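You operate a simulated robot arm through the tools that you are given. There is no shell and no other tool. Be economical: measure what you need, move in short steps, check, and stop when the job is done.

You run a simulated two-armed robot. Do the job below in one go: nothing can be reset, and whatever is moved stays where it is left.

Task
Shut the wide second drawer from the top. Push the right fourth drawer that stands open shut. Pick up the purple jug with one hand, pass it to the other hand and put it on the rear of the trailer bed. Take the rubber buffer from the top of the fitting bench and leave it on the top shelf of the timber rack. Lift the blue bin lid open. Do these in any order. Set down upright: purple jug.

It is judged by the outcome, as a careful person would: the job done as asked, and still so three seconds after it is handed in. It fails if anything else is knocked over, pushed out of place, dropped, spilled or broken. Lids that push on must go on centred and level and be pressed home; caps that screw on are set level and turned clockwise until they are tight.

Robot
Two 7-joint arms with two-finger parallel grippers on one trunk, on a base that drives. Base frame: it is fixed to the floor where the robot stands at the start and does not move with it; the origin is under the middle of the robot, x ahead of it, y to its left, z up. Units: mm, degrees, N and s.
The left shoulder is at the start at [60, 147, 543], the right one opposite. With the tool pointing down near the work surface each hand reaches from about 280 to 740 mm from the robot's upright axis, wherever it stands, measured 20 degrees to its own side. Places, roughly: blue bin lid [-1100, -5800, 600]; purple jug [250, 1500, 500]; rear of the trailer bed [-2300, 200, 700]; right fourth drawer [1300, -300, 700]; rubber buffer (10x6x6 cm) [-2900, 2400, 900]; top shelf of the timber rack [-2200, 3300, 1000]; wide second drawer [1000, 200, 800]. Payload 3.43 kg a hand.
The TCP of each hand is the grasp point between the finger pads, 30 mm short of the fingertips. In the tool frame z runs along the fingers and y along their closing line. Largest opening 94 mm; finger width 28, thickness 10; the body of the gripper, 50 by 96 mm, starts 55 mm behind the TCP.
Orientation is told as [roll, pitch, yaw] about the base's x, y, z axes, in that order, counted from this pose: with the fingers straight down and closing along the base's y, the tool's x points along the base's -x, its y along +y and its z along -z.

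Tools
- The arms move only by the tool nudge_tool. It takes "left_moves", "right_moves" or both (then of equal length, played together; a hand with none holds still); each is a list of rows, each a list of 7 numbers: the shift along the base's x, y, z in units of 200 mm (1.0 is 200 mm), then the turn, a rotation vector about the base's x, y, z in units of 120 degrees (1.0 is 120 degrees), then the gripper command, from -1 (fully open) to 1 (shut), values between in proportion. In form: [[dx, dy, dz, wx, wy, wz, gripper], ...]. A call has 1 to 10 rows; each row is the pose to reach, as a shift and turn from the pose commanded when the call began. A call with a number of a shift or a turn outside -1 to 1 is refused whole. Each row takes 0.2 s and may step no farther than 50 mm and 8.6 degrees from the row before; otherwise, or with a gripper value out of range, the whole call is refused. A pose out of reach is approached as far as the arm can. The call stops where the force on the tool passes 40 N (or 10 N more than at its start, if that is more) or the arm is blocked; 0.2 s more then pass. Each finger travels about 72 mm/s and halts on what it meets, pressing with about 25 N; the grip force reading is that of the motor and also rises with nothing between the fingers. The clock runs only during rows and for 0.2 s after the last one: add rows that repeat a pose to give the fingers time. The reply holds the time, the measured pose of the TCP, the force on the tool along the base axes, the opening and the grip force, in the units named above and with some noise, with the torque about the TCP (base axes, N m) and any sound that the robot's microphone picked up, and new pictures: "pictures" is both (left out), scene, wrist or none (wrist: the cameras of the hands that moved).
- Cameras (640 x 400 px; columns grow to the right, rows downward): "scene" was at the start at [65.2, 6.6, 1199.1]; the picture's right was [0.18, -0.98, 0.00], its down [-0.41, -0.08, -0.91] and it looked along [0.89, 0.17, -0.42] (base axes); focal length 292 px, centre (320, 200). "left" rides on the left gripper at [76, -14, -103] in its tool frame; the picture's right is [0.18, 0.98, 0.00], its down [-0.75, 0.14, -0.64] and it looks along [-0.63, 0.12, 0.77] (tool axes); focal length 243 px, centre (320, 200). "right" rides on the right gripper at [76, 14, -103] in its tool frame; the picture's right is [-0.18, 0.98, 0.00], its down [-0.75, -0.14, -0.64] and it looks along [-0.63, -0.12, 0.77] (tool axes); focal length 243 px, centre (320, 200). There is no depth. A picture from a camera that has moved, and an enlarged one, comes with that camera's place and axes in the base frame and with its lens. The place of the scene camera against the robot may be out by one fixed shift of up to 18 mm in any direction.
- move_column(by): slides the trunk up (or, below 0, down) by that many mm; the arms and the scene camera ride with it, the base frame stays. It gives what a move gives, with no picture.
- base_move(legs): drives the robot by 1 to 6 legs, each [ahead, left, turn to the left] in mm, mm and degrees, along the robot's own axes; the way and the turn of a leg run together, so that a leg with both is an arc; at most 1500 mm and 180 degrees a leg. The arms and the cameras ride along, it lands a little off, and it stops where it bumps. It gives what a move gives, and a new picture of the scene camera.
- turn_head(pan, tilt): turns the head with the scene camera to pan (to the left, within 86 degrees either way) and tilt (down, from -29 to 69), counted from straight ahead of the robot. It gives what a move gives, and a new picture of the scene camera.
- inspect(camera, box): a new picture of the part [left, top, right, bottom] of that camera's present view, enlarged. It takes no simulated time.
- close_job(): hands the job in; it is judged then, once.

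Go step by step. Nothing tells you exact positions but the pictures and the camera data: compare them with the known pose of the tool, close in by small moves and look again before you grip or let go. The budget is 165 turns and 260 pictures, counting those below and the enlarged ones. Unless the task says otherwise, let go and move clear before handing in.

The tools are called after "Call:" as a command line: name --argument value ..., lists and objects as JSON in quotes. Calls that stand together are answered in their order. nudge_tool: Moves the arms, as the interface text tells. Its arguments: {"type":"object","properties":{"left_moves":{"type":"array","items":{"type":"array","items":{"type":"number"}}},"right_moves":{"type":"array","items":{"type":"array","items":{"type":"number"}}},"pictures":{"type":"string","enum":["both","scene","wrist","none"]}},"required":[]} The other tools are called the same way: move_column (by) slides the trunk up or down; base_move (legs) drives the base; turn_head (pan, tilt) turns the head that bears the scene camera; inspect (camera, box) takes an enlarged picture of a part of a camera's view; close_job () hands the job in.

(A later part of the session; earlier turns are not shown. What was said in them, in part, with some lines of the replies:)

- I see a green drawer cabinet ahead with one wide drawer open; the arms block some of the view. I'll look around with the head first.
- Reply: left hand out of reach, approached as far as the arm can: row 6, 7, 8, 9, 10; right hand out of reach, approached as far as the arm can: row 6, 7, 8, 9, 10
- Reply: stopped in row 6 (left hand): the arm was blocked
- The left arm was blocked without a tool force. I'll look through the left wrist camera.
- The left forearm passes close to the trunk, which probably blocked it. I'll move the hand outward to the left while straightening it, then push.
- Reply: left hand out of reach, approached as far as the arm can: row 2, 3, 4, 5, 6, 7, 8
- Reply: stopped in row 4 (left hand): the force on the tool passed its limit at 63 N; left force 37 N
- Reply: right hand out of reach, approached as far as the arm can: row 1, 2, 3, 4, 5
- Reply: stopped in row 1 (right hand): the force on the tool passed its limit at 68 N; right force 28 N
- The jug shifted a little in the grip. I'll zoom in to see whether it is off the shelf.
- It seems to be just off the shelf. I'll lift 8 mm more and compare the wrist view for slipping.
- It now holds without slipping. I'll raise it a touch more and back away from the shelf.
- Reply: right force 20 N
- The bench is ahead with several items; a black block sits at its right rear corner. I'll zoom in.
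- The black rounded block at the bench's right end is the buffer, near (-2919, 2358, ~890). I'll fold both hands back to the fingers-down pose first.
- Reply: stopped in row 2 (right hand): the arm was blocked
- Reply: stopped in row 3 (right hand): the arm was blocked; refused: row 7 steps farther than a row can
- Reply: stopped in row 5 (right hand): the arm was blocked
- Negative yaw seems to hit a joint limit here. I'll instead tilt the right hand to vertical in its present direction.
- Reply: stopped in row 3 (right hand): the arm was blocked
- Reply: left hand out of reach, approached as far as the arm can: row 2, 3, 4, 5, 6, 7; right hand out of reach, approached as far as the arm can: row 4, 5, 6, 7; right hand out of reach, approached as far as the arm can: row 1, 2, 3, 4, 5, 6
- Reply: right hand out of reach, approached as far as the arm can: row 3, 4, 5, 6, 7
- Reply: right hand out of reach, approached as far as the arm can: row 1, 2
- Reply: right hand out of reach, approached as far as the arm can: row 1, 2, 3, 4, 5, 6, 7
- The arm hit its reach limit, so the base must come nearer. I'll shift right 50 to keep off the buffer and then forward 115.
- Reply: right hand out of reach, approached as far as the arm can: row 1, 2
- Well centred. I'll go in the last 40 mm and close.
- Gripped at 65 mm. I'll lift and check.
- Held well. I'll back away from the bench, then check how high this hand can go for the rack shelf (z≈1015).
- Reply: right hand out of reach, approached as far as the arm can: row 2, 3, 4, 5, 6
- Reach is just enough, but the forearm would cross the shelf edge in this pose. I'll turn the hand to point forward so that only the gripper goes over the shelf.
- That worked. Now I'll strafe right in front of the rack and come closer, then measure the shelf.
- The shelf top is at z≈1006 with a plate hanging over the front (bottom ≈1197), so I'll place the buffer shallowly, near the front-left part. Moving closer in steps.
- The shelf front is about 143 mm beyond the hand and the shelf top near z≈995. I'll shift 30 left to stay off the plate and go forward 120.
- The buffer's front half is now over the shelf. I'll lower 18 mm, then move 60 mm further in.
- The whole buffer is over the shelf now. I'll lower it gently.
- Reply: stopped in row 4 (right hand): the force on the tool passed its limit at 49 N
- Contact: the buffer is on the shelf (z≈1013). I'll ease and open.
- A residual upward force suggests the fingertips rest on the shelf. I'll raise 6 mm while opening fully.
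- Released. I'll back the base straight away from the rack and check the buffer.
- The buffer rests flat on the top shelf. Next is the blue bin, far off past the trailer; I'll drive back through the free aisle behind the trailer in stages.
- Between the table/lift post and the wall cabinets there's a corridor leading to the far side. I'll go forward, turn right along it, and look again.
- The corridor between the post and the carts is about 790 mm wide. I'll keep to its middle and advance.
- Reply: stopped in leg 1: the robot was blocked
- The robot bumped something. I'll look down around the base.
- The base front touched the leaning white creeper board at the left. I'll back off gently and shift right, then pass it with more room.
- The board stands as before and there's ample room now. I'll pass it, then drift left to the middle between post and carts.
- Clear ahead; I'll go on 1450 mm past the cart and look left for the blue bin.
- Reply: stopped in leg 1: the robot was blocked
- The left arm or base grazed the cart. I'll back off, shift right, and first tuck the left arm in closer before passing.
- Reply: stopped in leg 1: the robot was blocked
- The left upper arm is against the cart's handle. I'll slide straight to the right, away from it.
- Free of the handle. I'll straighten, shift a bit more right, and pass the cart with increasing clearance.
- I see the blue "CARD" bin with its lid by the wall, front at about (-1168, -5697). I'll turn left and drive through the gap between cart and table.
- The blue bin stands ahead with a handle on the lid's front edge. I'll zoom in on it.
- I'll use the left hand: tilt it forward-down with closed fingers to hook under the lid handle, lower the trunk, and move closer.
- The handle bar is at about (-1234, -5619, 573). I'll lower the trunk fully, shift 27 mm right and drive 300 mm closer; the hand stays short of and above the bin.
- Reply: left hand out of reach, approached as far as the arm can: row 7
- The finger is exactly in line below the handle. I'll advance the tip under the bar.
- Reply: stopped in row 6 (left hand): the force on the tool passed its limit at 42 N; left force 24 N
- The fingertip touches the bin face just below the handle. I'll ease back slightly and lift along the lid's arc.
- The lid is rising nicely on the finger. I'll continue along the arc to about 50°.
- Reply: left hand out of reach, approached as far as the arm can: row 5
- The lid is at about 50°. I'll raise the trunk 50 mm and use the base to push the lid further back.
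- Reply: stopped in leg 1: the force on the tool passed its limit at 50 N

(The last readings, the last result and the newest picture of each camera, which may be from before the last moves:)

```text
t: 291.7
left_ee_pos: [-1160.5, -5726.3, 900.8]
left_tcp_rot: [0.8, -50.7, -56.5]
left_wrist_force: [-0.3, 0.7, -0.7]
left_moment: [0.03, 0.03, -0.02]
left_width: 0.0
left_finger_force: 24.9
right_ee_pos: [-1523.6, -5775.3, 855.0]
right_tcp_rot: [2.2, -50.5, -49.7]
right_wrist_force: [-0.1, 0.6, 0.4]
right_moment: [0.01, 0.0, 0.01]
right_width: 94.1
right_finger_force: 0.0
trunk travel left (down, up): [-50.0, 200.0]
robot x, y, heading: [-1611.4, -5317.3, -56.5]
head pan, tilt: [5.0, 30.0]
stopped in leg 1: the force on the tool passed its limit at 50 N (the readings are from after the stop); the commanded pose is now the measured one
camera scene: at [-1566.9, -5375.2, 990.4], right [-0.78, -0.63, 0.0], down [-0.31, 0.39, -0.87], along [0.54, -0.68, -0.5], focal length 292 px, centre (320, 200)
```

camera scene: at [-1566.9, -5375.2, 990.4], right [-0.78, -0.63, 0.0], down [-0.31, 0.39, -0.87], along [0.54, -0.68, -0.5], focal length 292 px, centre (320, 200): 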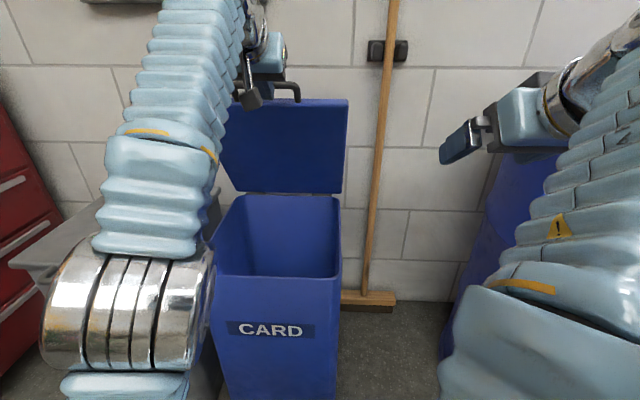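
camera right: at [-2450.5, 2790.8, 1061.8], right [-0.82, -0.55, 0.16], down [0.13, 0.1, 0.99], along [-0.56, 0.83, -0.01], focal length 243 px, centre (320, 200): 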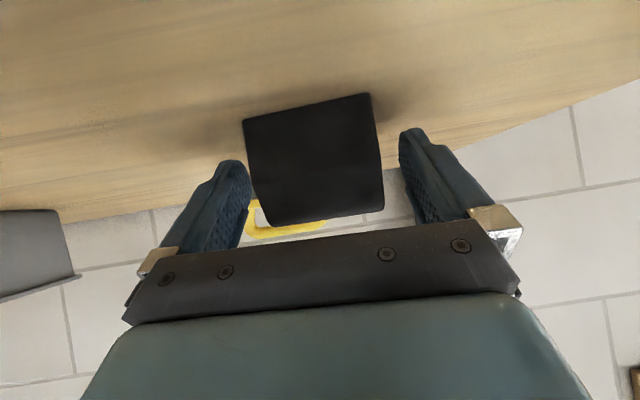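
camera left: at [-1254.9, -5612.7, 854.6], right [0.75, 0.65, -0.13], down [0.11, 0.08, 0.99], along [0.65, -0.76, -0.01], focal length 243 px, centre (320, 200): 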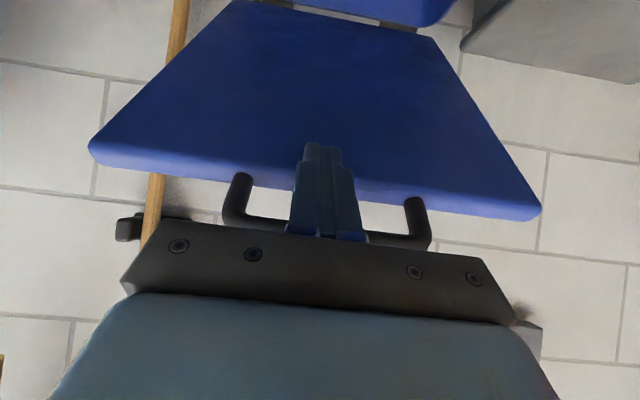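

The quick push tripped the force limit; I'll push gently with the arm instead.

Call:
nudge_tool --left_moves '[[0.0415, -0.0625, 0, 0, 0, 0, 1], [0.083, -0.125, 0, 0, 0, 0, 1], [0.1245, -0.1875, 0, 0, 0, 0, 1], [0.166, -0.25, 0, 0, 0, 0, 1], [0.2075, -0.3125, 0, 0, 0, 0, 1], [0.249, -0.375, 0, 0, 0, 0, 1], [0.29, -0.4375, 0, 0, 0, 0, 1]]' --pictures "both"

```text
t: 293.3
left_ee_pos: [-1157.7, -5755.4, 886.0]
left_tcp_rot: [0.8, -50.7, -56.5]
left_wrist_force: [-0.5, 0.6, 0.7]
left_moment: [0.04, -0.02, 0.05]
left_width: 0.2
left_finger_force: 24.9
left hand out of reach, approached as far as the arm can: row 1, 2, 3, 4, 5, 6, 7
right_ee_pos: [-1522.5, -5775.3, 856.4]
right_tcp_rot: [2.2, -50.5, -49.8]
right_wrist_force: [0.2, 0.7, -0.2]
right_moment: [-0.01, -0.02, 0.03]
right_width: 94.1
right_finger_force: 0.1
trunk travel left (down, up): [-50.0, 200.0]
robot x, y, heading: [-1613.0, -5319.6, -56.3]
head pan, tilt: [5.0, 30.0]
camera scene: at [-1566.9, -5375.1, 990.6], right [-0.78, -0.63, 0.0], down [-0.31, 0.39, -0.87], along [0.54, -0.68, -0.5], focal length 292 px, centre (320, 200)
camera left: at [-1241.2, -5656.5, 893.0], right [0.75, 0.65, -0.13], down [0.1, 0.09, 0.99], along [0.66, -0.76, 0.0], focal length 243 px, centre (320, 200)
```

scene: 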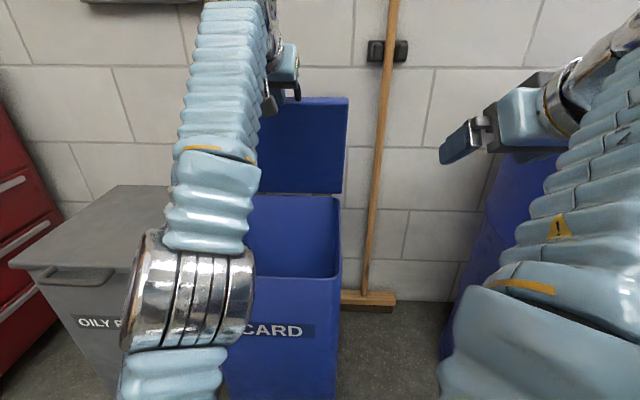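
left: 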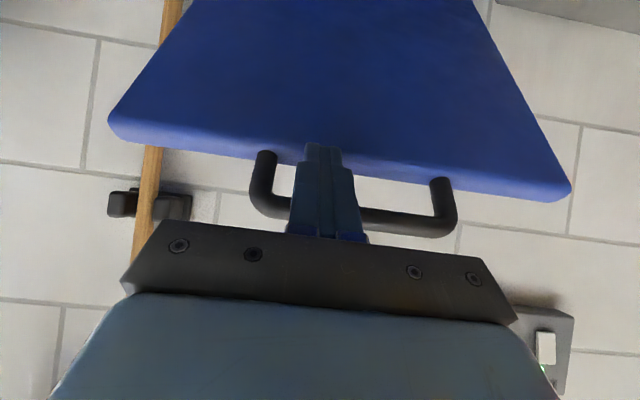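

The arm is at its reach limit; raising the trunk brings more reach. Trunk up 60, then push forward and slightly down.

Call:
move_column --by 60

Call:
nudge_tool --left_moves '[[0.0415, -0.0625, -0.03, 0, 0, 0, 1], [0.083, -0.125, -0.06, 0, 0, 0, 1], [0.1245, -0.1875, -0.1, 0, 0, 0, 1], [0.166, -0.25, -0.13, 0, 0, 0, 1], [0.2075, -0.3125, -0.16, 0, 0, 0, 1], [0.249, -0.375, -0.2, 0, 0, 0, 1], [0.29, -0.4375, -0.24, 0, 0, 0, 1]]' --pictures "both"

```text
t: 294.3
left_ee_pos: [-1157.4, -5755.9, 946.2]
left_tcp_rot: [0.8, -50.7, -56.5]
left_wrist_force: [0.7, 0.0, 0.4]
left_moment: [-0.02, 0.01, 0.01]
left_width: 0.0
left_finger_force: 24.9
right_ee_pos: [-1523.6, -5775.1, 915.8]
right_tcp_rot: [2.1, -50.5, -49.7]
right_wrist_force: [-1.2, 0.4, 0.5]
right_moment: [-0.01, -0.01, 0.0]
right_width: 94.0
right_finger_force: 0.0
trunk travel left (down, up): [-110.0, 140.0]
robot x, y, heading: [-1612.7, -5319.1, -56.5]
head pan, tilt: [5.0, 30.0]
```

```text
t: 295.9
left_ee_pos: [-1142.9, -5798.3, 892.0]
left_tcp_rot: [0.8, -50.7, -56.5]
left_wrist_force: [0.3, 0.3, -0.6]
left_moment: [0.03, -0.02, 0.03]
left_width: 0.0
left_finger_force: 25.4
left hand out of reach, approached as far as the arm can: row 1, 2, 3, 4, 5, 6, 7
right_ee_pos: [-1523.1, -5776.6, 916.1]
right_tcp_rot: [2.2, -50.4, -49.7]
right_wrist_force: [-0.1, 0.1, 0.8]
right_moment: [-0.02, -0.01, -0.04]
right_width: 94.1
right_finger_force: 0.1
trunk travel left (down, up): [-110.0, 140.0]
robot x, y, heading: [-1607.9, -5316.7, -56.2]
head pan, tilt: [5.0, 30.0]
camera scene: at [-1566.8, -5375.3, 1050.6], right [-0.78, -0.63, 0.0], down [-0.31, 0.39, -0.87], along [0.54, -0.68, -0.5], focal length 292 px, centre (320, 200)
camera left: at [-1226.0, -5699.4, 898.7], right [0.75, 0.65, -0.13], down [0.1, 0.09, 0.99], along [0.66, -0.76, 0.0], focal length 243 px, centre (320, 200)
```

scene: 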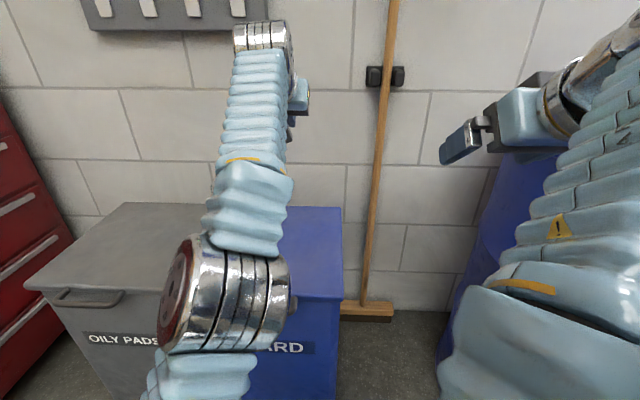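
left: 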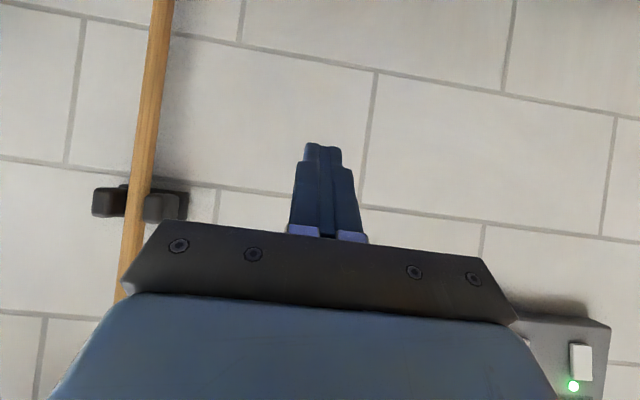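

The lid slid off the finger and fell shut again. I'll retry with the finger deeper under the lid and more trunk height: first retract, lower the trunk, and return below the handle.

Call:
nudge_tool --left_moves '[[-0.11, 0.166, 0, 0, 0, 0, 1], [-0.221, 0.333, 0, 0, 0, 0, 1], [-0.332, 0.5, 0, 0, 0, 0, 1], [-0.442, 0.666, 0, 0, 0, 0, 1], [-0.553, 0.833, 0, 0, 0, 0, 1]]' --pictures "none"

Call:
move_column --by -140

Call:
nudge_tool --left_moves '[[-0.11, 0.166, 0, 0, 0, 0, 1], [-0.221, 0.333, 0, 0, 0, 0, 1], [-0.332, 0.5, -0.05, 0, 0, 0, 1], [-0.442, 0.666, -0.15, 0, 0, 0, 1], [-0.442, 0.666, -0.35, 0, 0, 0, 1], [-0.442, 0.666, -0.55, 0, 0, 0, 1], [-0.442, 0.666, -0.75, 0, 0, 0, 1], [-0.442, 0.666, -0.95, 0, 0, 0, 1]]' --pictures "both"

```text
t: 297.1
left_ee_pos: [-1252.6, -5630.5, 892.1]
left_tcp_rot: [0.8, -50.7, -56.5]
left_wrist_force: [-0.3, -0.3, -0.4]
left_moment: [-0.03, 0.0, -0.06]
left_width: 0.3
left_finger_force: 24.9
right_ee_pos: [-1523.0, -5776.1, 915.0]
right_tcp_rot: [2.2, -50.5, -49.8]
right_wrist_force: [0.1, -1.3, 0.3]
right_moment: [0.03, 0.03, -0.01]
right_width: 94.3
right_finger_force: 0.1
trunk travel left (down, up): [-110.0, 140.0]
robot x, y, heading: [-1607.9, -5316.5, -56.2]
head pan, tilt: [5.0, 30.0]
```

```text
t: 298.5
left_ee_pos: [-1252.8, -5630.6, 783.6]
left_tcp_rot: [0.8, -50.8, -56.5]
left_wrist_force: [-0.4, -0.6, -0.1]
left_moment: [-0.01, 0.01, -0.02]
left_width: 0.4
left_finger_force: 25.1
right_ee_pos: [-1523.9, -5775.8, 806.4]
right_tcp_rot: [2.1, -50.5, -49.8]
right_wrist_force: [-0.2, -0.4, -0.5]
right_moment: [-0.02, 0.02, -0.03]
right_width: 94.3
right_finger_force: 0.0
right hand out of reach, approached as far as the arm can: row 1
trunk travel left (down, up): [0.0, 250.0]
robot x, y, heading: [-1610.8, -5320.7, -56.4]
head pan, tilt: [5.0, 30.0]
```

```text
t: 300.3
left_ee_pos: [-1343.1, -5495.8, 591.6]
left_tcp_rot: [0.8, -50.9, -56.5]
left_wrist_force: [0.0, 0.1, 0.1]
left_moment: [0.0, 0.0, 0.02]
left_width: 0.0
left_finger_force: 25.1
right_ee_pos: [-1522.9, -5776.3, 805.0]
right_tcp_rot: [2.1, -50.6, -49.8]
right_wrist_force: [0.7, -0.4, 0.3]
right_moment: [0.02, 0.0, -0.02]
right_width: 94.2
right_finger_force: 0.0
trunk travel left (down, up): [0.0, 250.0]
robot x, y, heading: [-1606.9, -5319.0, -56.4]
head pan, tilt: [5.0, 30.0]
camera scene: at [-1566.9, -5375.1, 940.6], right [-0.78, -0.63, 0.0], down [-0.31, 0.39, -0.87], along [0.54, -0.68, -0.5], focal length 292 px, centre (320, 200)
camera left: at [-1425.8, -5398.0, 597.9], right [0.75, 0.65, -0.13], down [0.1, 0.09, 0.99], along [0.65, -0.76, 0.0], focal length 243 px, centre (320, 200)
```

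scene: 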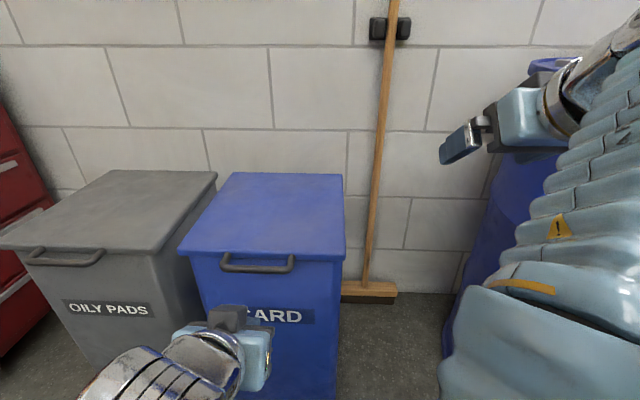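
left: 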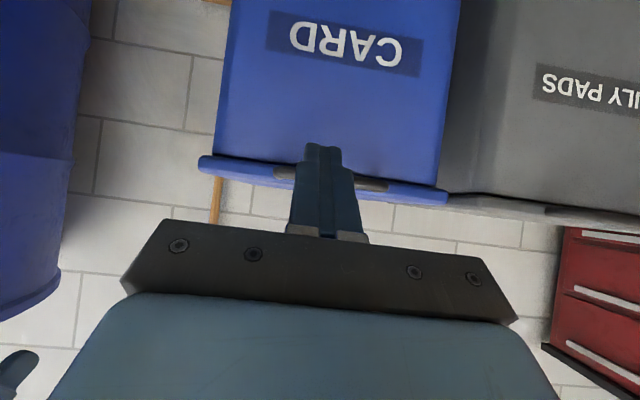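

Bin and lid are unchanged. I'll bring the finger back under the bar, centred 20 mm further left.

Call:
nudge_tool --left_moves '[[0.08, -0.05, -0.1, 0, 0, 0, 1], [0.14, -0.13, -0.2, 0, 0, 0, 1], [0.2, -0.21, -0.26, 0, 0, 0, 1], [0.28, -0.3, -0.26, 0, 0, 0, 1], [0.37, -0.41, -0.26, 0, 0, 0, 1], [0.47, -0.528, -0.26, 0, 0, 0, 1]]' --pictures "wrist"

```text
t: 301.7
left_ee_pos: [-1248.0, -5603.7, 541.4]
left_tcp_rot: [0.9, -50.7, -56.3]
left_wrist_force: [-0.1, 1.5, 0.3]
left_moment: [-0.01, 0.0, 0.05]
left_width: 0.0
left_finger_force: 25.1
right_ee_pos: [-1523.0, -5775.9, 805.7]
right_tcp_rot: [2.2, -50.6, -49.8]
right_wrist_force: [-0.3, 0.0, -0.3]
right_moment: [0.02, -0.01, 0.0]
right_width: 93.6
right_finger_force: 0.1
trunk travel left (down, up): [0.0, 250.0]
robot x, y, heading: [-1610.6, -5321.8, -56.2]
head pan, tilt: [5.0, 30.0]
camera left: at [-1331.8, -5503.7, 546.7], right [0.75, 0.65, -0.13], down [0.1, 0.09, 0.99], along [0.66, -0.76, 0.0], focal length 243 px, centre (320, 200)
```

left: 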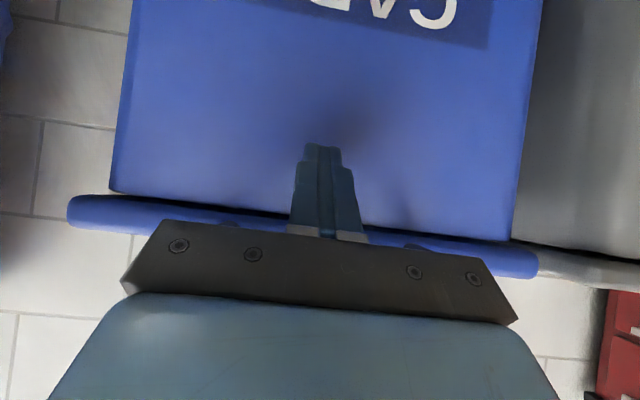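

Centred under the handle. I'll lift to about 25° again, then slide the finger deeper under the lid.

Call:
nudge_tool --left_moves '[[-0.008, 0.012, 0.06, 0, 0, 0, 1], [-0.008, 0.012, 0.125, 0, 0, 0, 1], [-0.005, 0.007, 0.2725, 0, 0, 0, 1], [0.005, -0.0075, 0.4385, 0, 0, 0, 1], [0.025, -0.0375, 0.602, 0, 0, 0, 1], [0.055, -0.083, 0.7615, 0, 0, 0, 1], [0.1, -0.15, 0.9165, 0, 0, 0, 1]]' --pictures "none"

Call:
nudge_tool --left_moves '[[0.0415, -0.0625, 0.14, 0, 0, 0, 1], [0.083, -0.125, 0.15, 0, 0, 0, 1], [0.1245, -0.1875, 0.15, 0, 0, 0, 1], [0.166, -0.25, 0.15, 0, 0, 0, 1]]' --pictures "both"

```text
t: 303.3
left_ee_pos: [-1227.8, -5632.3, 724.3]
left_tcp_rot: [0.8, -50.7, -56.4]
left_wrist_force: [-0.7, 0.1, -1.5]
left_moment: [-0.01, 0.02, 0.01]
left_width: 0.0
left_finger_force: 24.6
right_ee_pos: [-1522.6, -5776.2, 806.2]
right_tcp_rot: [2.2, -50.5, -49.7]
right_wrist_force: [-0.1, 0.8, -0.4]
right_moment: [-0.02, 0.01, -0.02]
right_width: 94.1
right_finger_force: 0.0
trunk travel left (down, up): [0.0, 250.0]
robot x, y, heading: [-1611.1, -5323.3, -56.2]
head pan, tilt: [5.0, 30.0]
```

```text
t: 304.3
left_ee_pos: [-1198.5, -5676.0, 761.7]
left_tcp_rot: [0.9, -51.6, -56.5]
left_wrist_force: [-10.8, 29.0, 21.1]
left_moment: [-0.36, -0.42, 0.44]
left_width: 0.2
left_finger_force: 25.2
right_ee_pos: [-1523.8, -5773.1, 808.0]
right_tcp_rot: [2.2, -50.7, -49.6]
right_wrist_force: [-0.1, 0.0, 0.0]
right_moment: [-0.01, -0.02, -0.01]
right_width: 94.1
right_finger_force: 0.1
trunk travel left (down, up): [0.0, 250.0]
robot x, y, heading: [-1609.7, -5320.5, -56.2]
head pan, tilt: [5.0, 30.0]
stopped in row 4 (left hand): the force on the tool passed its limit at 55 N (the readings are from after the stop); the commanded pose is now the measured one
camera scene: at [-1568.5, -5372.1, 941.2], right [-0.78, -0.63, 0.0], down [-0.31, 0.39, -0.87], along [0.54, -0.68, -0.5], focal length 292 px, centre (320, 200)
camera left: at [-1281.4, -5578.6, 766.7], right [0.75, 0.65, -0.13], down [0.09, 0.1, 0.99], along [0.66, -0.76, 0.02], focal length 243 px, centre (320, 200)
```

scene: 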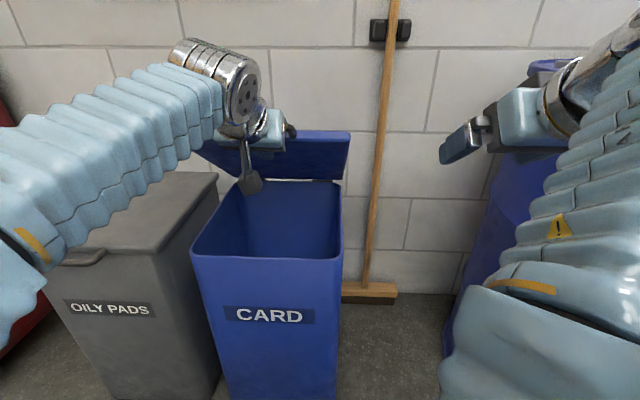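
left: 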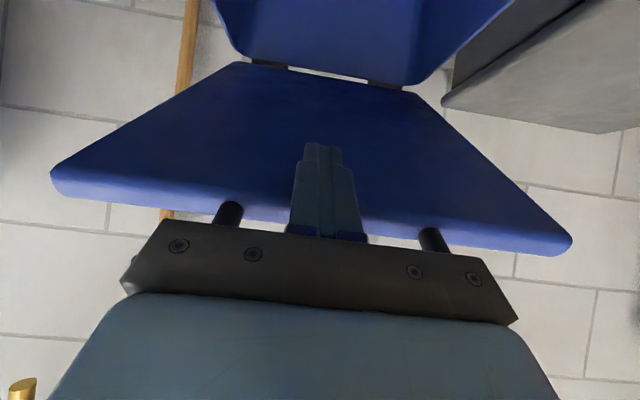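

The finger is fully inserted under the lid (palm against the bar). I'll ease back a few mm, then continue up along the arc while watching.

Call:
nudge_tool --left_moves '[[-0.017, 0.025, 0.02, 0, 0, 0, 1], [-0.017, 0.025, 0.1, 0, 0, 0, 1], [0.015, -0.022, 0.2, 0, 0, 0, 1], [0.05, -0.075, 0.29, 0, 0, 0, 1], [0.09, -0.135, 0.37, 0, 0, 0, 1]]' --pictures "both"

```text
t: 305.5
left_ee_pos: [-1178.8, -5706.6, 831.7]
left_tcp_rot: [0.9, -51.2, -56.5]
left_wrist_force: [-0.2, 0.2, 0.0]
left_moment: [0.06, 0.03, 0.01]
left_width: 0.0
left_finger_force: 25.5
right_ee_pos: [-1522.6, -5775.7, 805.4]
right_tcp_rot: [2.2, -50.5, -49.8]
right_wrist_force: [-0.3, 0.1, -0.4]
right_moment: [-0.01, -0.01, -0.01]
right_width: 94.2
right_finger_force: 0.0
trunk travel left (down, up): [0.0, 250.0]
robot x, y, heading: [-1613.7, -5317.3, -56.3]
head pan, tilt: [5.0, 30.0]
camera scene: at [-1566.9, -5374.8, 940.5], right [-0.78, -0.63, 0.0], down [-0.31, 0.39, -0.87], along [0.54, -0.68, -0.5], focal length 292 px, centre (320, 200)
camera left: at [-1261.6, -5607.8, 837.4], right [0.75, 0.65, -0.13], down [0.09, 0.1, 0.99], along [0.66, -0.76, 0.01], focal length 243 px, centre (320, 200)
```

scene: 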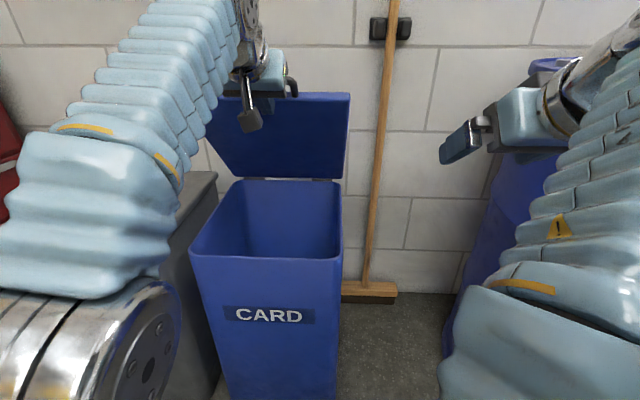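
left: 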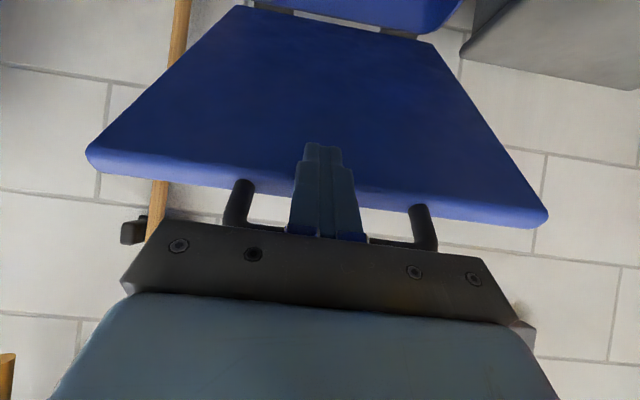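

The lid is near 48° and resting on the finger. I'll now gain trunk height in small steps, lowering the hand equally each time.

Call:
move_column --by 35

Call:
nudge_tool --left_moves '[[0, 0, -0.085, 0, 0, 0, 1], [0, 0, -0.175, 0, 0, 0, 1]]' --pictures "none"

Call:
move_column --by 35

Call:
nudge_tool --left_moves '[[0, 0, -0.085, 0, 0, 0, 1], [0, 0, -0.175, 0, 0, 0, 1]]' --pictures "none"

Call:
move_column --by 35

Call:
nudge_tool --left_moves '[[0, 0, -0.085, 0, 0, 0, 1], [0, 0, -0.175, 0, 0, 0, 1]]' --pictures "both"

```text
t: 306.3
left_ee_pos: [-1177.6, -5706.8, 867.3]
left_tcp_rot: [0.8, -51.2, -56.4]
left_wrist_force: [-0.4, 1.1, -0.1]
left_moment: [0.01, 0.01, -0.01]
left_width: 0.0
left_finger_force: 24.9
right_ee_pos: [-1523.5, -5776.5, 841.2]
right_tcp_rot: [2.3, -50.5, -49.9]
right_wrist_force: [-0.2, 0.2, -0.1]
right_moment: [0.01, 0.01, -0.01]
right_width: 94.0
right_finger_force: 0.1
trunk travel left (down, up): [-35.0, 215.0]
robot x, y, heading: [-1610.7, -5320.0, -56.6]
head pan, tilt: [5.0, 30.0]
```

```text
t: 307.1
left_ee_pos: [-1180.4, -5703.6, 839.2]
left_tcp_rot: [0.9, -52.2, -56.6]
left_wrist_force: [-7.8, 15.9, 19.5]
left_moment: [-0.13, -0.26, 0.1]
left_width: 0.2
left_finger_force: 24.7
right_ee_pos: [-1524.1, -5773.6, 842.0]
right_tcp_rot: [2.1, -50.6, -49.8]
right_wrist_force: [0.6, 0.4, -0.5]
right_moment: [0.02, -0.01, 0.02]
right_width: 94.1
right_finger_force: 0.0
trunk travel left (down, up): [-35.0, 215.0]
robot x, y, heading: [-1614.7, -5317.8, -56.2]
head pan, tilt: [5.0, 30.0]
stopped in row 2 (left hand): the force on the tool passed its limit at 43 N (the readings are from after the stop); the commanded pose is now the measured one
```

```text
t: 307.9
left_ee_pos: [-1179.3, -5705.7, 869.3]
left_tcp_rot: [0.8, -51.8, -56.4]
left_wrist_force: [-0.2, 0.7, -1.3]
left_moment: [0.01, -0.02, 0.03]
left_width: 0.0
left_finger_force: 25.3
right_ee_pos: [-1523.8, -5774.6, 876.3]
right_tcp_rot: [2.2, -50.5, -49.7]
right_wrist_force: [-0.3, 0.2, -0.3]
right_moment: [0.03, 0.0, -0.05]
right_width: 93.9
right_finger_force: 0.1
trunk travel left (down, up): [-70.0, 180.0]
robot x, y, heading: [-1612.2, -5316.8, -56.1]
head pan, tilt: [5.0, 30.0]
```

```text
t: 308.4
left_ee_pos: [-1181.4, -5703.7, 839.2]
left_tcp_rot: [0.9, -52.2, -56.6]
left_wrist_force: [-8.2, 14.4, 16.7]
left_moment: [-0.11, -0.19, 0.14]
left_width: 0.1
left_finger_force: 24.8
right_ee_pos: [-1523.6, -5772.7, 875.7]
right_tcp_rot: [2.2, -50.6, -49.7]
right_wrist_force: [0.3, 0.4, 0.1]
right_moment: [0.0, -0.01, 0.06]
right_width: 93.8
right_finger_force: 0.1
trunk travel left (down, up): [-70.0, 180.0]
robot x, y, heading: [-1609.2, -5318.8, -56.3]
head pan, tilt: [5.0, 30.0]
```

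```text
t: 309.2
left_ee_pos: [-1178.0, -5705.0, 871.3]
left_tcp_rot: [0.9, -51.7, -56.5]
left_wrist_force: [-0.8, 0.5, -1.0]
left_moment: [0.01, -0.01, 0.03]
left_width: 0.0
left_finger_force: 24.7
right_ee_pos: [-1523.6, -5775.0, 911.1]
right_tcp_rot: [2.3, -50.5, -49.6]
right_wrist_force: [-0.4, 0.2, 0.1]
right_moment: [0.0, 0.02, -0.01]
right_width: 94.2
right_finger_force: 0.0
trunk travel left (down, up): [-105.0, 145.0]
robot x, y, heading: [-1612.4, -5316.4, -56.1]
head pan, tilt: [5.0, 30.0]
```

```text
t: 309.8
left_ee_pos: [-1179.4, -5703.8, 838.9]
left_tcp_rot: [1.0, -52.2, -56.6]
left_wrist_force: [-6.7, 18.2, 20.2]
left_moment: [-0.14, -0.24, 0.22]
left_width: 0.0
left_finger_force: 24.9
right_ee_pos: [-1523.4, -5773.4, 912.2]
right_tcp_rot: [2.1, -50.6, -49.7]
right_wrist_force: [-0.8, 0.9, -0.2]
right_moment: [0.0, -0.04, -0.04]
right_width: 94.2
right_finger_force: 0.0
trunk travel left (down, up): [-105.0, 145.0]
robot x, y, heading: [-1611.6, -5316.5, -56.2]
head pan, tilt: [5.0, 30.0]
camera scene: at [-1568.5, -5372.3, 1046.2], right [-0.78, -0.63, 0.0], down [-0.31, 0.39, -0.87], along [0.54, -0.68, -0.5], focal length 292 px, centre (320, 200)
camera left: at [-1263.7, -5604.5, 842.6], right [0.75, 0.65, -0.14], down [0.08, 0.11, 0.99], along [0.65, -0.76, 0.03], focal length 243 px, centre (320, 200)
```

scene: 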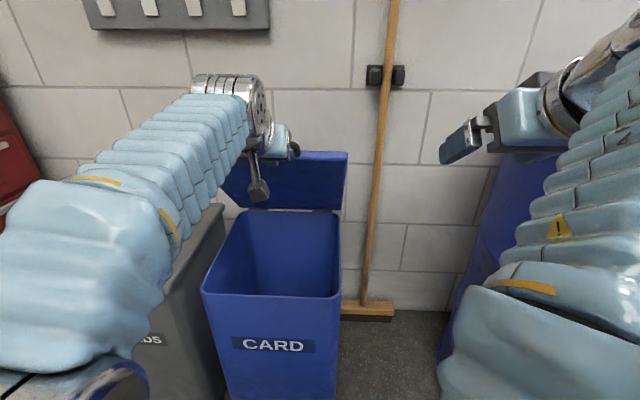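
left: 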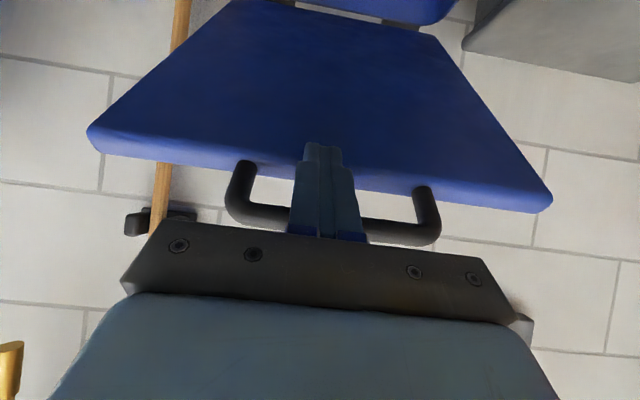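

The lid holds around 47° and the trunk is now higher. I'll push forward and up in small tangential steps with the trunk rising in between.

Call:
nudge_tool --left_moves '[[0.028, -0.042, 0.04, 0, 0, 0, 1], [0.055, -0.083, 0.08, 0, 0, 0, 1], [0.083, -0.125, 0.12, 0, 0, 0, 1]]' --pictures "none"

Call:
move_column --by 30

Call:
nudge_tool --left_moves '[[0.028, -0.042, 0, 0, 0, 0, 1], [0.055, -0.083, 0, 0, 0, 0, 1], [0.083, -0.125, 0, 0, 0, 0, 1], [0.11, -0.166, 0, 0, 0, 0, 1]]' --pictures "both"

```text
t: 310.6
left_ee_pos: [-1163.8, -5727.8, 862.9]
left_tcp_rot: [0.7, -52.1, -56.4]
left_wrist_force: [-4.2, 21.3, 25.5]
left_moment: [-0.18, -0.43, 0.32]
left_width: 0.0
left_finger_force: 25.4
right_ee_pos: [-1524.4, -5772.5, 912.5]
right_tcp_rot: [2.1, -50.7, -49.6]
right_wrist_force: [-0.5, 0.0, -0.2]
right_moment: [-0.01, -0.03, 0.01]
right_width: 93.9
right_finger_force: 0.0
trunk travel left (down, up): [-105.0, 145.0]
robot x, y, heading: [-1610.9, -5320.9, -56.3]
head pan, tilt: [5.0, 30.0]
```

```text
t: 311.4
left_ee_pos: [-1164.7, -5731.3, 888.7]
left_tcp_rot: [0.8, -51.7, -56.6]
left_wrist_force: [-0.3, 1.0, -1.1]
left_moment: [0.0, 0.0, 0.0]
left_width: 0.0
left_finger_force: 24.8
right_ee_pos: [-1521.9, -5775.3, 940.2]
right_tcp_rot: [2.2, -50.5, -49.8]
right_wrist_force: [0.2, -0.2, 0.3]
right_moment: [0.0, -0.01, -0.02]
right_width: 94.2
right_finger_force: 0.1
trunk travel left (down, up): [-135.0, 115.0]
robot x, y, heading: [-1610.2, -5319.1, -56.2]
head pan, tilt: [5.0, 30.0]
```

```text
t: 312.4
left_ee_pos: [-1140.7, -5762.6, 891.6]
left_tcp_rot: [0.8, -51.9, -56.4]
left_wrist_force: [-1.2, 3.4, 4.3]
left_moment: [0.01, -0.07, 0.12]
left_width: 0.0
left_finger_force: 25.2
right_ee_pos: [-1523.1, -5775.2, 941.2]
right_tcp_rot: [2.2, -50.4, -49.7]
right_wrist_force: [0.1, 0.8, 0.4]
right_moment: [-0.01, -0.02, 0.03]
right_width: 94.1
right_finger_force: 0.0
trunk travel left (down, up): [-135.0, 115.0]
robot x, y, heading: [-1613.5, -5320.8, -56.0]
head pan, tilt: [5.0, 30.0]
camera scene: at [-1567.3, -5374.1, 1075.7], right [-0.78, -0.63, 0.0], down [-0.31, 0.39, -0.87], along [0.54, -0.68, -0.5], focal length 292 px, centre (320, 200)
camera left: at [-1224.0, -5663.6, 895.1], right [0.75, 0.65, -0.14], down [0.09, 0.11, 0.99], along [0.65, -0.76, 0.02], focal length 243 px, centre (320, 200)
```

scene: 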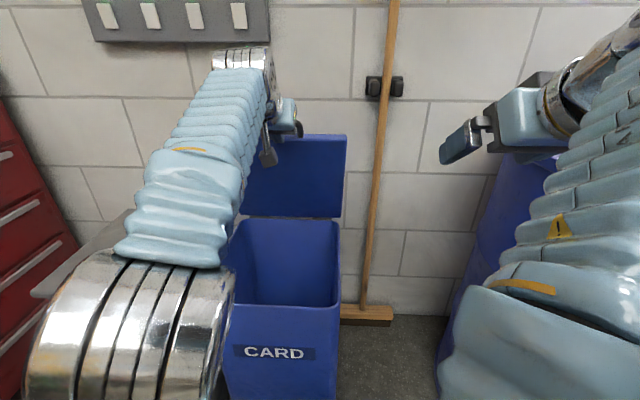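
left: 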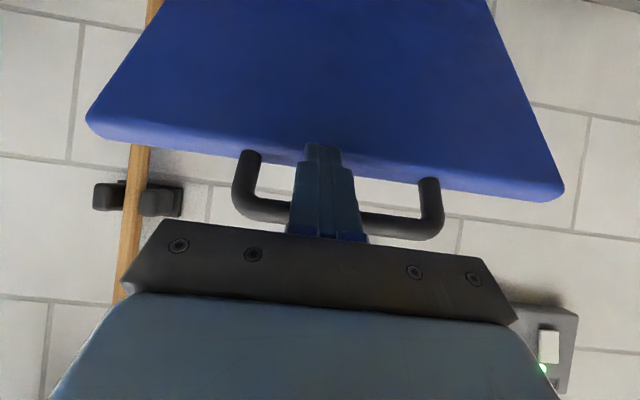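

The lid is near 60°. Pushing straight forward now moves the fingertip inward along its underside, so I'll push forward at constant height.

Call:
nudge_tool --left_moves '[[0.028, -0.042, 0, 0, 0, 0, 1], [0.055, -0.083, 0, 0, 0, 0, 1], [0.083, -0.125, 0, 0, 0, 0, 1], [0.11, -0.166, 0, 0, 0, 0, 1], [0.138, -0.208, 0, 0, 0, 0, 1], [0.166, -0.25, 0, 0, 0, 0, 1]]' --pictures "both"

```text
t: 313.0
left_ee_pos: [-1130.4, -5775.4, 898.9]
left_tcp_rot: [0.9, -52.9, -56.5]
left_wrist_force: [-4.1, 7.9, 17.9]
left_moment: [-0.11, -0.26, 0.07]
left_width: 0.1
left_finger_force: 24.7
right_ee_pos: [-1524.1, -5774.3, 941.7]
right_tcp_rot: [2.2, -50.5, -49.8]
right_wrist_force: [0.0, 0.4, 0.6]
right_moment: [-0.03, -0.01, -0.03]
right_width: 94.0
right_finger_force: 0.1
trunk travel left (down, up): [-135.0, 115.0]
robot x, y, heading: [-1611.0, -5320.9, -56.1]
head pan, tilt: [5.0, 30.0]
stopped in row 3 (left hand): the force on the tool passed its limit at 43 N (the readings are from after the stop); the commanded pose is now the measured one
camera scene: at [-1568.4, -5372.7, 1075.7], right [-0.78, -0.63, 0.0], down [-0.31, 0.39, -0.87], along [0.54, -0.68, -0.5], focal length 292 px, centre (320, 200)
camera left: at [-1214.8, -5676.3, 900.1], right [0.75, 0.64, -0.14], down [0.08, 0.12, 0.99], along [0.65, -0.76, 0.04], focal length 243 px, centre (320, 200)
```

scene: 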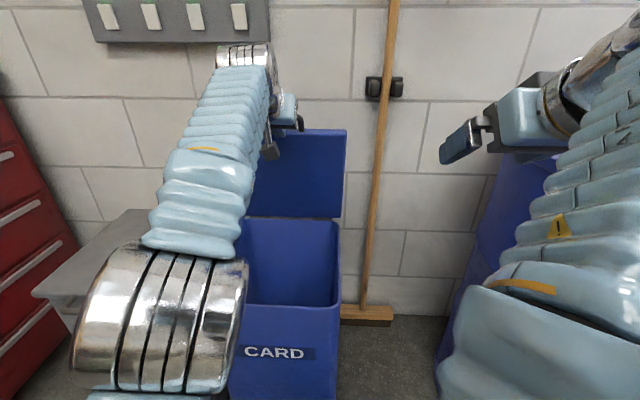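
left: 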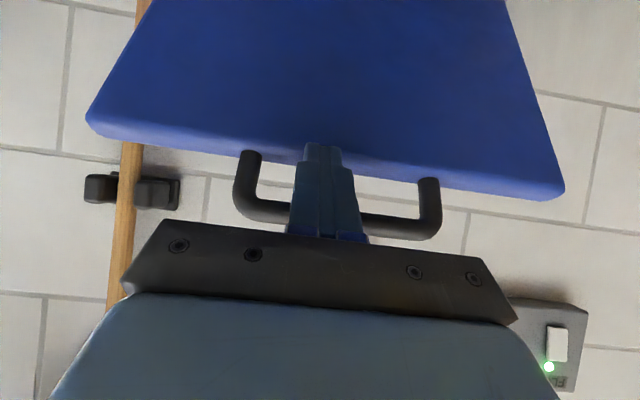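

The motion has to follow the arc upward. I'll alternate trunk rises with forward steps.

Call:
move_column --by 20

Call:
nudge_tool --left_moves '[[0.028, -0.042, 0, 0, 0, 0, 1], [0.055, -0.083, 0, 0, 0, 0, 1], [0.083, -0.125, 0, 0, 0, 0, 1]]' --pictures "none"

Call:
move_column --by 20

Call:
nudge_tool --left_moves '[[0.028, -0.042, 0, 0, 0, 0, 1], [0.055, -0.083, 0, 0, 0, 0, 1], [0.083, -0.125, 0, 0, 0, 0, 1], [0.11, -0.166, 0, 0, 0, 0, 1]]' --pictures "both"

```text
t: 313.7
left_ee_pos: [-1130.4, -5777.5, 914.5]
left_tcp_rot: [0.8, -52.4, -56.6]
left_wrist_force: [-1.0, -0.3, -0.5]
left_moment: [0.0, 0.01, 0.01]
left_width: 0.0
left_finger_force: 25.1
right_ee_pos: [-1522.3, -5774.5, 960.7]
right_tcp_rot: [2.2, -50.4, -49.7]
right_wrist_force: [-0.9, 0.2, 0.2]
right_moment: [-0.04, 0.05, 0.0]
right_width: 94.2
right_finger_force: 0.0
trunk travel left (down, up): [-155.0, 95.0]
robot x, y, heading: [-1611.2, -5318.2, -56.4]
head pan, tilt: [5.0, 30.0]
```

```text
t: 314.5
left_ee_pos: [-1113.6, -5801.3, 915.6]
left_tcp_rot: [0.8, -52.5, -56.6]
left_wrist_force: [-1.1, 2.0, 2.6]
left_moment: [-0.02, -0.02, 0.04]
left_width: 0.0
left_finger_force: 25.4
right_ee_pos: [-1522.5, -5774.6, 960.3]
right_tcp_rot: [2.2, -50.5, -49.7]
right_wrist_force: [0.1, -0.4, -0.2]
right_moment: [0.0, -0.01, -0.01]
right_width: 93.8
right_finger_force: 0.1
trunk travel left (down, up): [-155.0, 95.0]
robot x, y, heading: [-1614.2, -5317.9, -56.2]
head pan, tilt: [5.0, 30.0]
```

```text
t: 315.1
left_ee_pos: [-1113.9, -5801.7, 936.2]
left_tcp_rot: [0.9, -52.5, -56.5]
left_wrist_force: [-0.4, -0.1, 0.2]
left_moment: [-0.01, 0.0, -0.01]
left_width: 0.0
left_finger_force: 25.0
right_ee_pos: [-1522.1, -5776.1, 981.1]
right_tcp_rot: [2.2, -50.5, -49.6]
right_wrist_force: [-1.4, -0.3, -1.2]
right_moment: [-0.02, -0.01, -0.02]
right_width: 94.0
right_finger_force: 0.0
trunk travel left (down, up): [-175.0, 75.0]
robot x, y, heading: [-1607.8, -5316.1, -56.1]
head pan, tilt: [5.0, 30.0]
```

```text
t: 316.1
left_ee_pos: [-1113.4, -5801.6, 933.9]
left_tcp_rot: [0.9, -52.6, -56.5]
left_wrist_force: [-0.3, -0.5, 0.0]
left_moment: [-0.04, 0.04, 0.0]
left_width: 0.0
left_finger_force: 25.1
left hand out of reach, approached as far as the arm can: row 1, 2, 3, 4
right_ee_pos: [-1523.9, -5774.4, 979.6]
right_tcp_rot: [2.1, -50.6, -49.7]
right_wrist_force: [0.0, 0.0, 0.3]
right_moment: [0.01, 0.0, -0.02]
right_width: 94.0
right_finger_force: 0.1
trunk travel left (down, up): [-175.0, 75.0]
robot x, y, heading: [-1607.8, -5314.4, -56.1]
head pan, tilt: [5.0, 30.0]
camera scene: at [-1567.1, -5374.5, 1115.5], right [-0.78, -0.63, 0.0], down [-0.31, 0.39, -0.87], along [0.54, -0.68, -0.5], focal length 292 px, centre (320, 200)
camera left: at [-1196.8, -5702.8, 936.9], right [0.75, 0.65, -0.14], down [0.08, 0.12, 0.99], along [0.65, -0.76, 0.03], focal length 243 px, centre (320, 200)
```

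scene: 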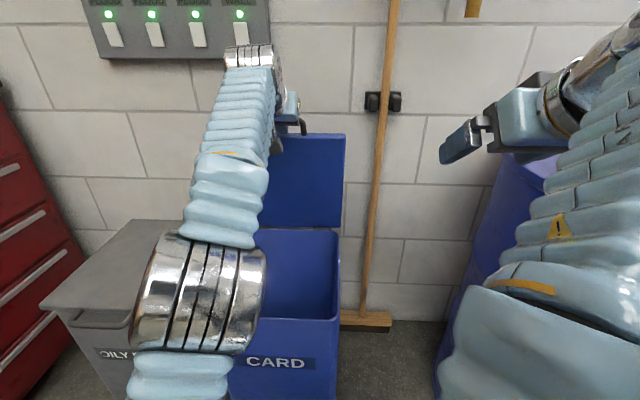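
left: 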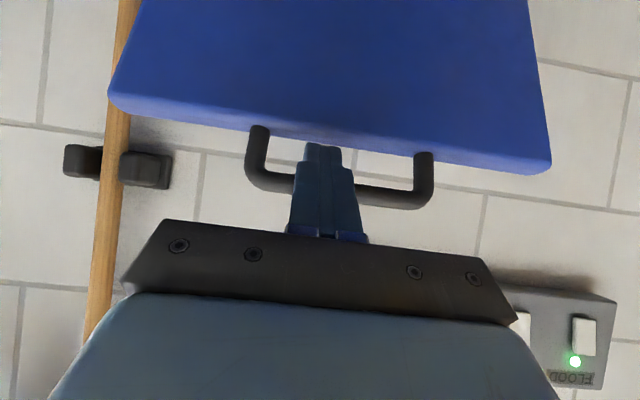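

The lid is near 70°, bar resting mid-finger. The arm is at full reach, so I'll ease the base forward in two small steps.

Call:
base_move --legs '[[30, 0, 0], [30, 0, 0]]'

Call:
inspect --camera "left" --box '[0, 0, 640, 400]'

```text
t: 317.4
left_ee_pos: [-1080.1, -5852.8, 933.3]
left_tcp_rot: [0.9, -52.5, -56.6]
left_wrist_force: [-0.7, -0.6, 0.2]
left_moment: [0.0, -0.01, 0.02]
left_width: 0.0
left_finger_force: 25.1
right_ee_pos: [-1489.4, -5825.9, 980.5]
right_tcp_rot: [2.1, -50.5, -49.8]
right_wrist_force: [-0.6, 0.6, 0.3]
right_moment: [0.0, 0.0, 0.0]
right_width: 93.9
right_finger_force: 0.1
trunk travel left (down, up): [-175.0, 75.0]
robot x, y, heading: [-1581.2, -5365.3, -56.2]
head pan, tilt: [5.0, 30.0]
camera scene: at [-1533.2, -5425.1, 1115.6], right [-0.78, -0.63, 0.0], down [-0.31, 0.39, -0.87], along [0.54, -0.68, -0.5], focal length 292 px, centre (320, 200)
```

scene: 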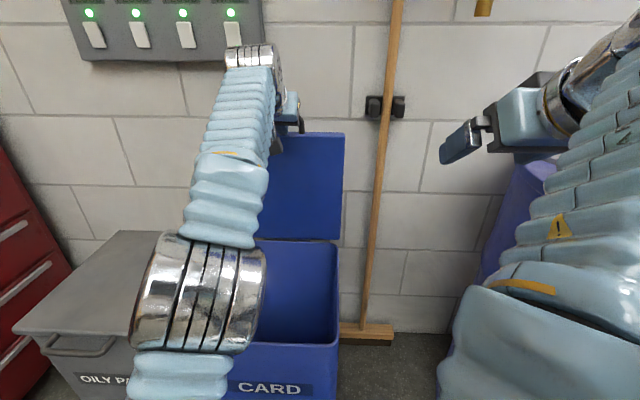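

```text
1.00 times, centred on (320, 200) of left (not enlarged: the box is as wide or as high as the picture)
camera zoom: at [-1163.1, -5753.6, 937.0], right [0.75, 0.65, -0.14], down [0.08, 0.12, 0.99], along [0.65, -0.76, 0.03], focal length 243 px, centre (320, 200)
```

zoom: 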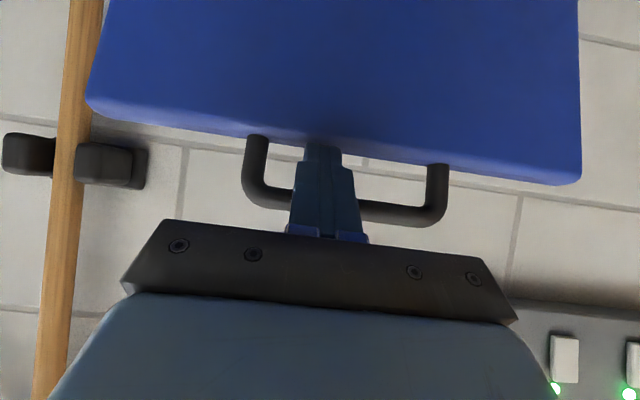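

About 78° now. Another 40 mm of gentle base motion.

Call:
base_move --legs '[[20, 0, 0], [20, 0, 0]]'

Call:
inspect --camera "left" --box '[0, 0, 640, 400]'

```text
t: 318.6
left_ee_pos: [-1057.7, -5886.4, 934.5]
left_tcp_rot: [1.0, -52.5, -56.6]
left_wrist_force: [0.0, -0.4, 0.2]
left_moment: [0.02, 0.0, 0.02]
left_width: 0.0
left_finger_force: 24.7
right_ee_pos: [-1467.8, -5858.6, 980.3]
right_tcp_rot: [2.2, -50.5, -49.8]
right_wrist_force: [0.5, 0.4, 0.2]
right_moment: [0.04, 0.0, 0.01]
right_width: 94.0
right_finger_force: 0.0
trunk travel left (down, up): [-175.0, 75.0]
robot x, y, heading: [-1552.9, -5402.0, -56.5]
head pan, tilt: [5.0, 30.0]
camera scene: at [-1510.9, -5458.6, 1115.5], right [-0.78, -0.63, 0.0], down [-0.31, 0.39, -0.87], along [0.54, -0.68, -0.5], focal length 292 px, centre (320, 200)
```

scene: 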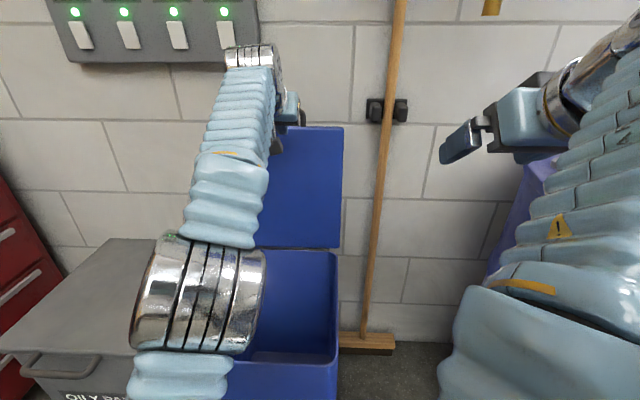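

```text
1.00 times, centred on (320, 200) of left (not enlarged: the box is as wide or as high as the picture)
camera zoom: at [-1140.8, -5787.1, 937.0], right [0.75, 0.65, -0.14], down [0.08, 0.12, 0.99], along [0.65, -0.76, 0.03], focal length 243 px, centre (320, 200)
```

zoom: 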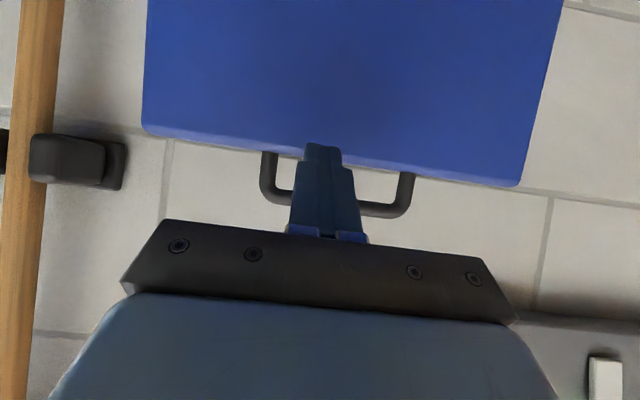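

The lid has swung past vertical and now stands on its own beyond the finger. I'll back off a little and verify.

Call:
base_move --legs '[[-150, 0, 0]]'

Call:
inspect --camera "left" --box '[0, 0, 640, 400]'

```text
t: 320.0
left_ee_pos: [-1140.9, -5761.8, 934.5]
left_tcp_rot: [0.9, -52.5, -56.6]
left_wrist_force: [0.1, 0.1, 0.0]
left_moment: [0.0, 0.01, 0.02]
left_width: 0.1
left_finger_force: 24.9
right_ee_pos: [-1550.1, -5734.3, 980.7]
right_tcp_rot: [2.2, -50.5, -50.0]
right_wrist_force: [0.6, -0.5, -0.4]
right_moment: [-0.01, 0.01, -0.03]
right_width: 94.2
right_finger_force: 0.0
trunk travel left (down, up): [-175.0, 75.0]
robot x, y, heading: [-1636.8, -5275.5, -56.3]
head pan, tilt: [5.0, 30.0]
camera scene: at [-1594.0, -5334.2, 1115.5], right [-0.78, -0.62, 0.0], down [-0.31, 0.39, -0.87], along [0.54, -0.68, -0.5], focal length 292 px, centre (320, 200)
```

scene: 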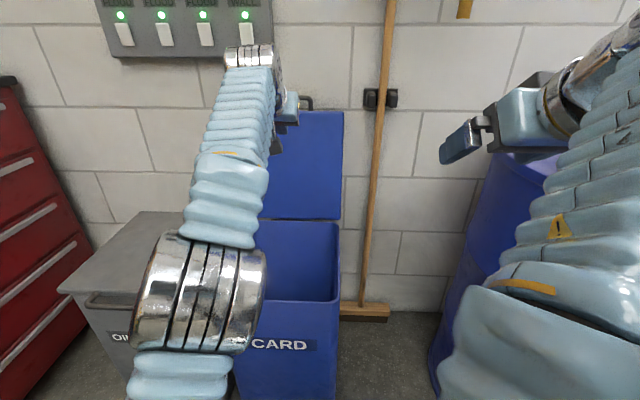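

```text
1.00 times, centred on (320, 200) of left (not enlarged: the box is as wide or as high as the picture)
camera zoom: at [-1224.5, -5663.3, 936.8], right [0.75, 0.64, -0.14], down [0.08, 0.12, 0.99], along [0.65, -0.76, 0.03], focal length 243 px, centre (320, 200)
```

zoom: 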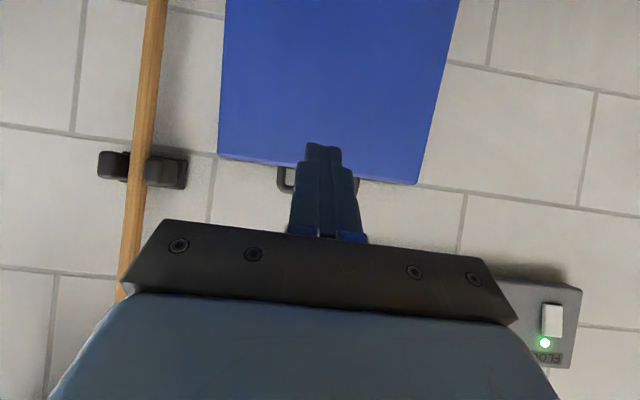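

The lid stays open by itself. I'll move clear and take a last look.

Call:
base_move --legs '[[-300, 0, 0]]'

Call:
turn_head --pan 8 --tilt 30

```text
t: 322.0
left_ee_pos: [-1306.9, -5512.2, 933.7]
left_tcp_rot: [1.0, -52.5, -56.6]
left_wrist_force: [0.3, 0.7, -0.9]
left_moment: [0.0, 0.0, 0.02]
left_width: 0.0
left_finger_force: 25.4
right_ee_pos: [-1717.0, -5485.2, 981.5]
right_tcp_rot: [2.3, -50.5, -49.7]
right_wrist_force: [-0.5, 0.7, -0.9]
right_moment: [-0.01, -0.02, 0.01]
right_width: 93.9
right_finger_force: 0.1
trunk travel left (down, up): [-175.0, 75.0]
robot x, y, heading: [-1804.3, -5028.6, -56.5]
head pan, tilt: [5.0, 30.0]
camera scene: at [-1760.2, -5084.5, 1115.5], right [-0.78, -0.62, 0.0], down [-0.31, 0.39, -0.87], along [0.54, -0.68, -0.5], focal length 292 px, centre (320, 200)
```

scene: 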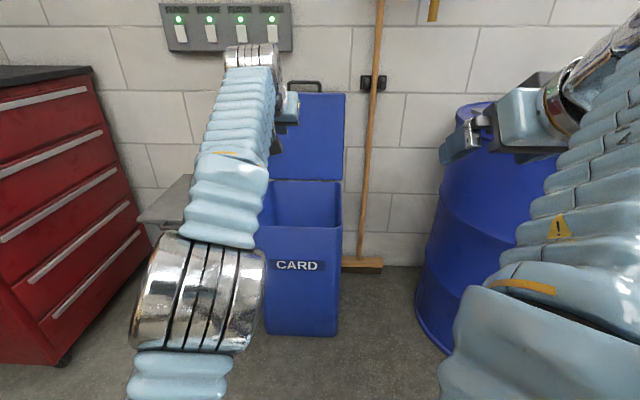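

```text
t: 322.6
left_ee_pos: [-1307.2, -5513.2, 934.6]
left_tcp_rot: [0.8, -52.5, -56.6]
left_wrist_force: [-0.3, 0.5, -0.3]
left_moment: [-0.05, 0.04, 0.0]
left_width: 0.0
left_finger_force: 25.2
right_ee_pos: [-1716.9, -5484.9, 981.6]
right_tcp_rot: [2.2, -50.4, -49.8]
right_wrist_force: [0.2, -0.5, 0.3]
right_moment: [-0.02, 0.01, -0.02]
right_width: 94.0
right_finger_force: 0.1
trunk travel left (down, up): [-175.0, 75.0]
robot x, y, heading: [-1806.9, -5029.2, -56.5]
head pan, tilt: [8.0, 30.0]
camera scene: at [-1756.7, -5081.4, 1115.5], right [-0.75, -0.66, 0.0], down [-0.33, 0.37, -0.87], along [0.58, -0.65, -0.5], focal length 292 px, centre (320, 200)
```

scene: 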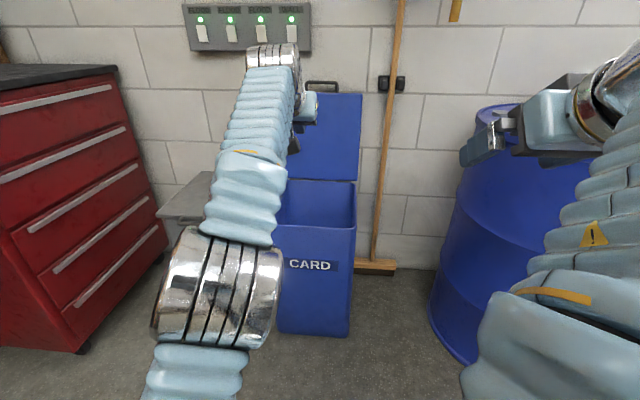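

The lid stands open with the robot well clear, and all five parts are done, so I'm handing the job in.

Call:
close_job

```text
The job is handed in.
```

I finished all five tasks and handed the job in, but the robot touched two other things on the way to the bin.

- **Drawers:** the wide second drawer and the right fourth drawer are both pushed fully shut.
- **Purple jug:** I picked it up with the left hand, passed it to the right, and set it upright on the rear of the trailer bed.
- **Rubber buffer:** it lies flat on the top shelf of the timber rack.
- **Blue bin lid:** it stands open and held after the robot backed away. On the first try it slipped off the finger and fell shut.

**Bumps:** the base hit the foot of the leaning white board, and the left arm caught the tool cart's handle. The robot stopped both times. The board still stood where it was, as far as I could judge. The cart looked undisturbed, but I did not measure whether it had shifted slightly.
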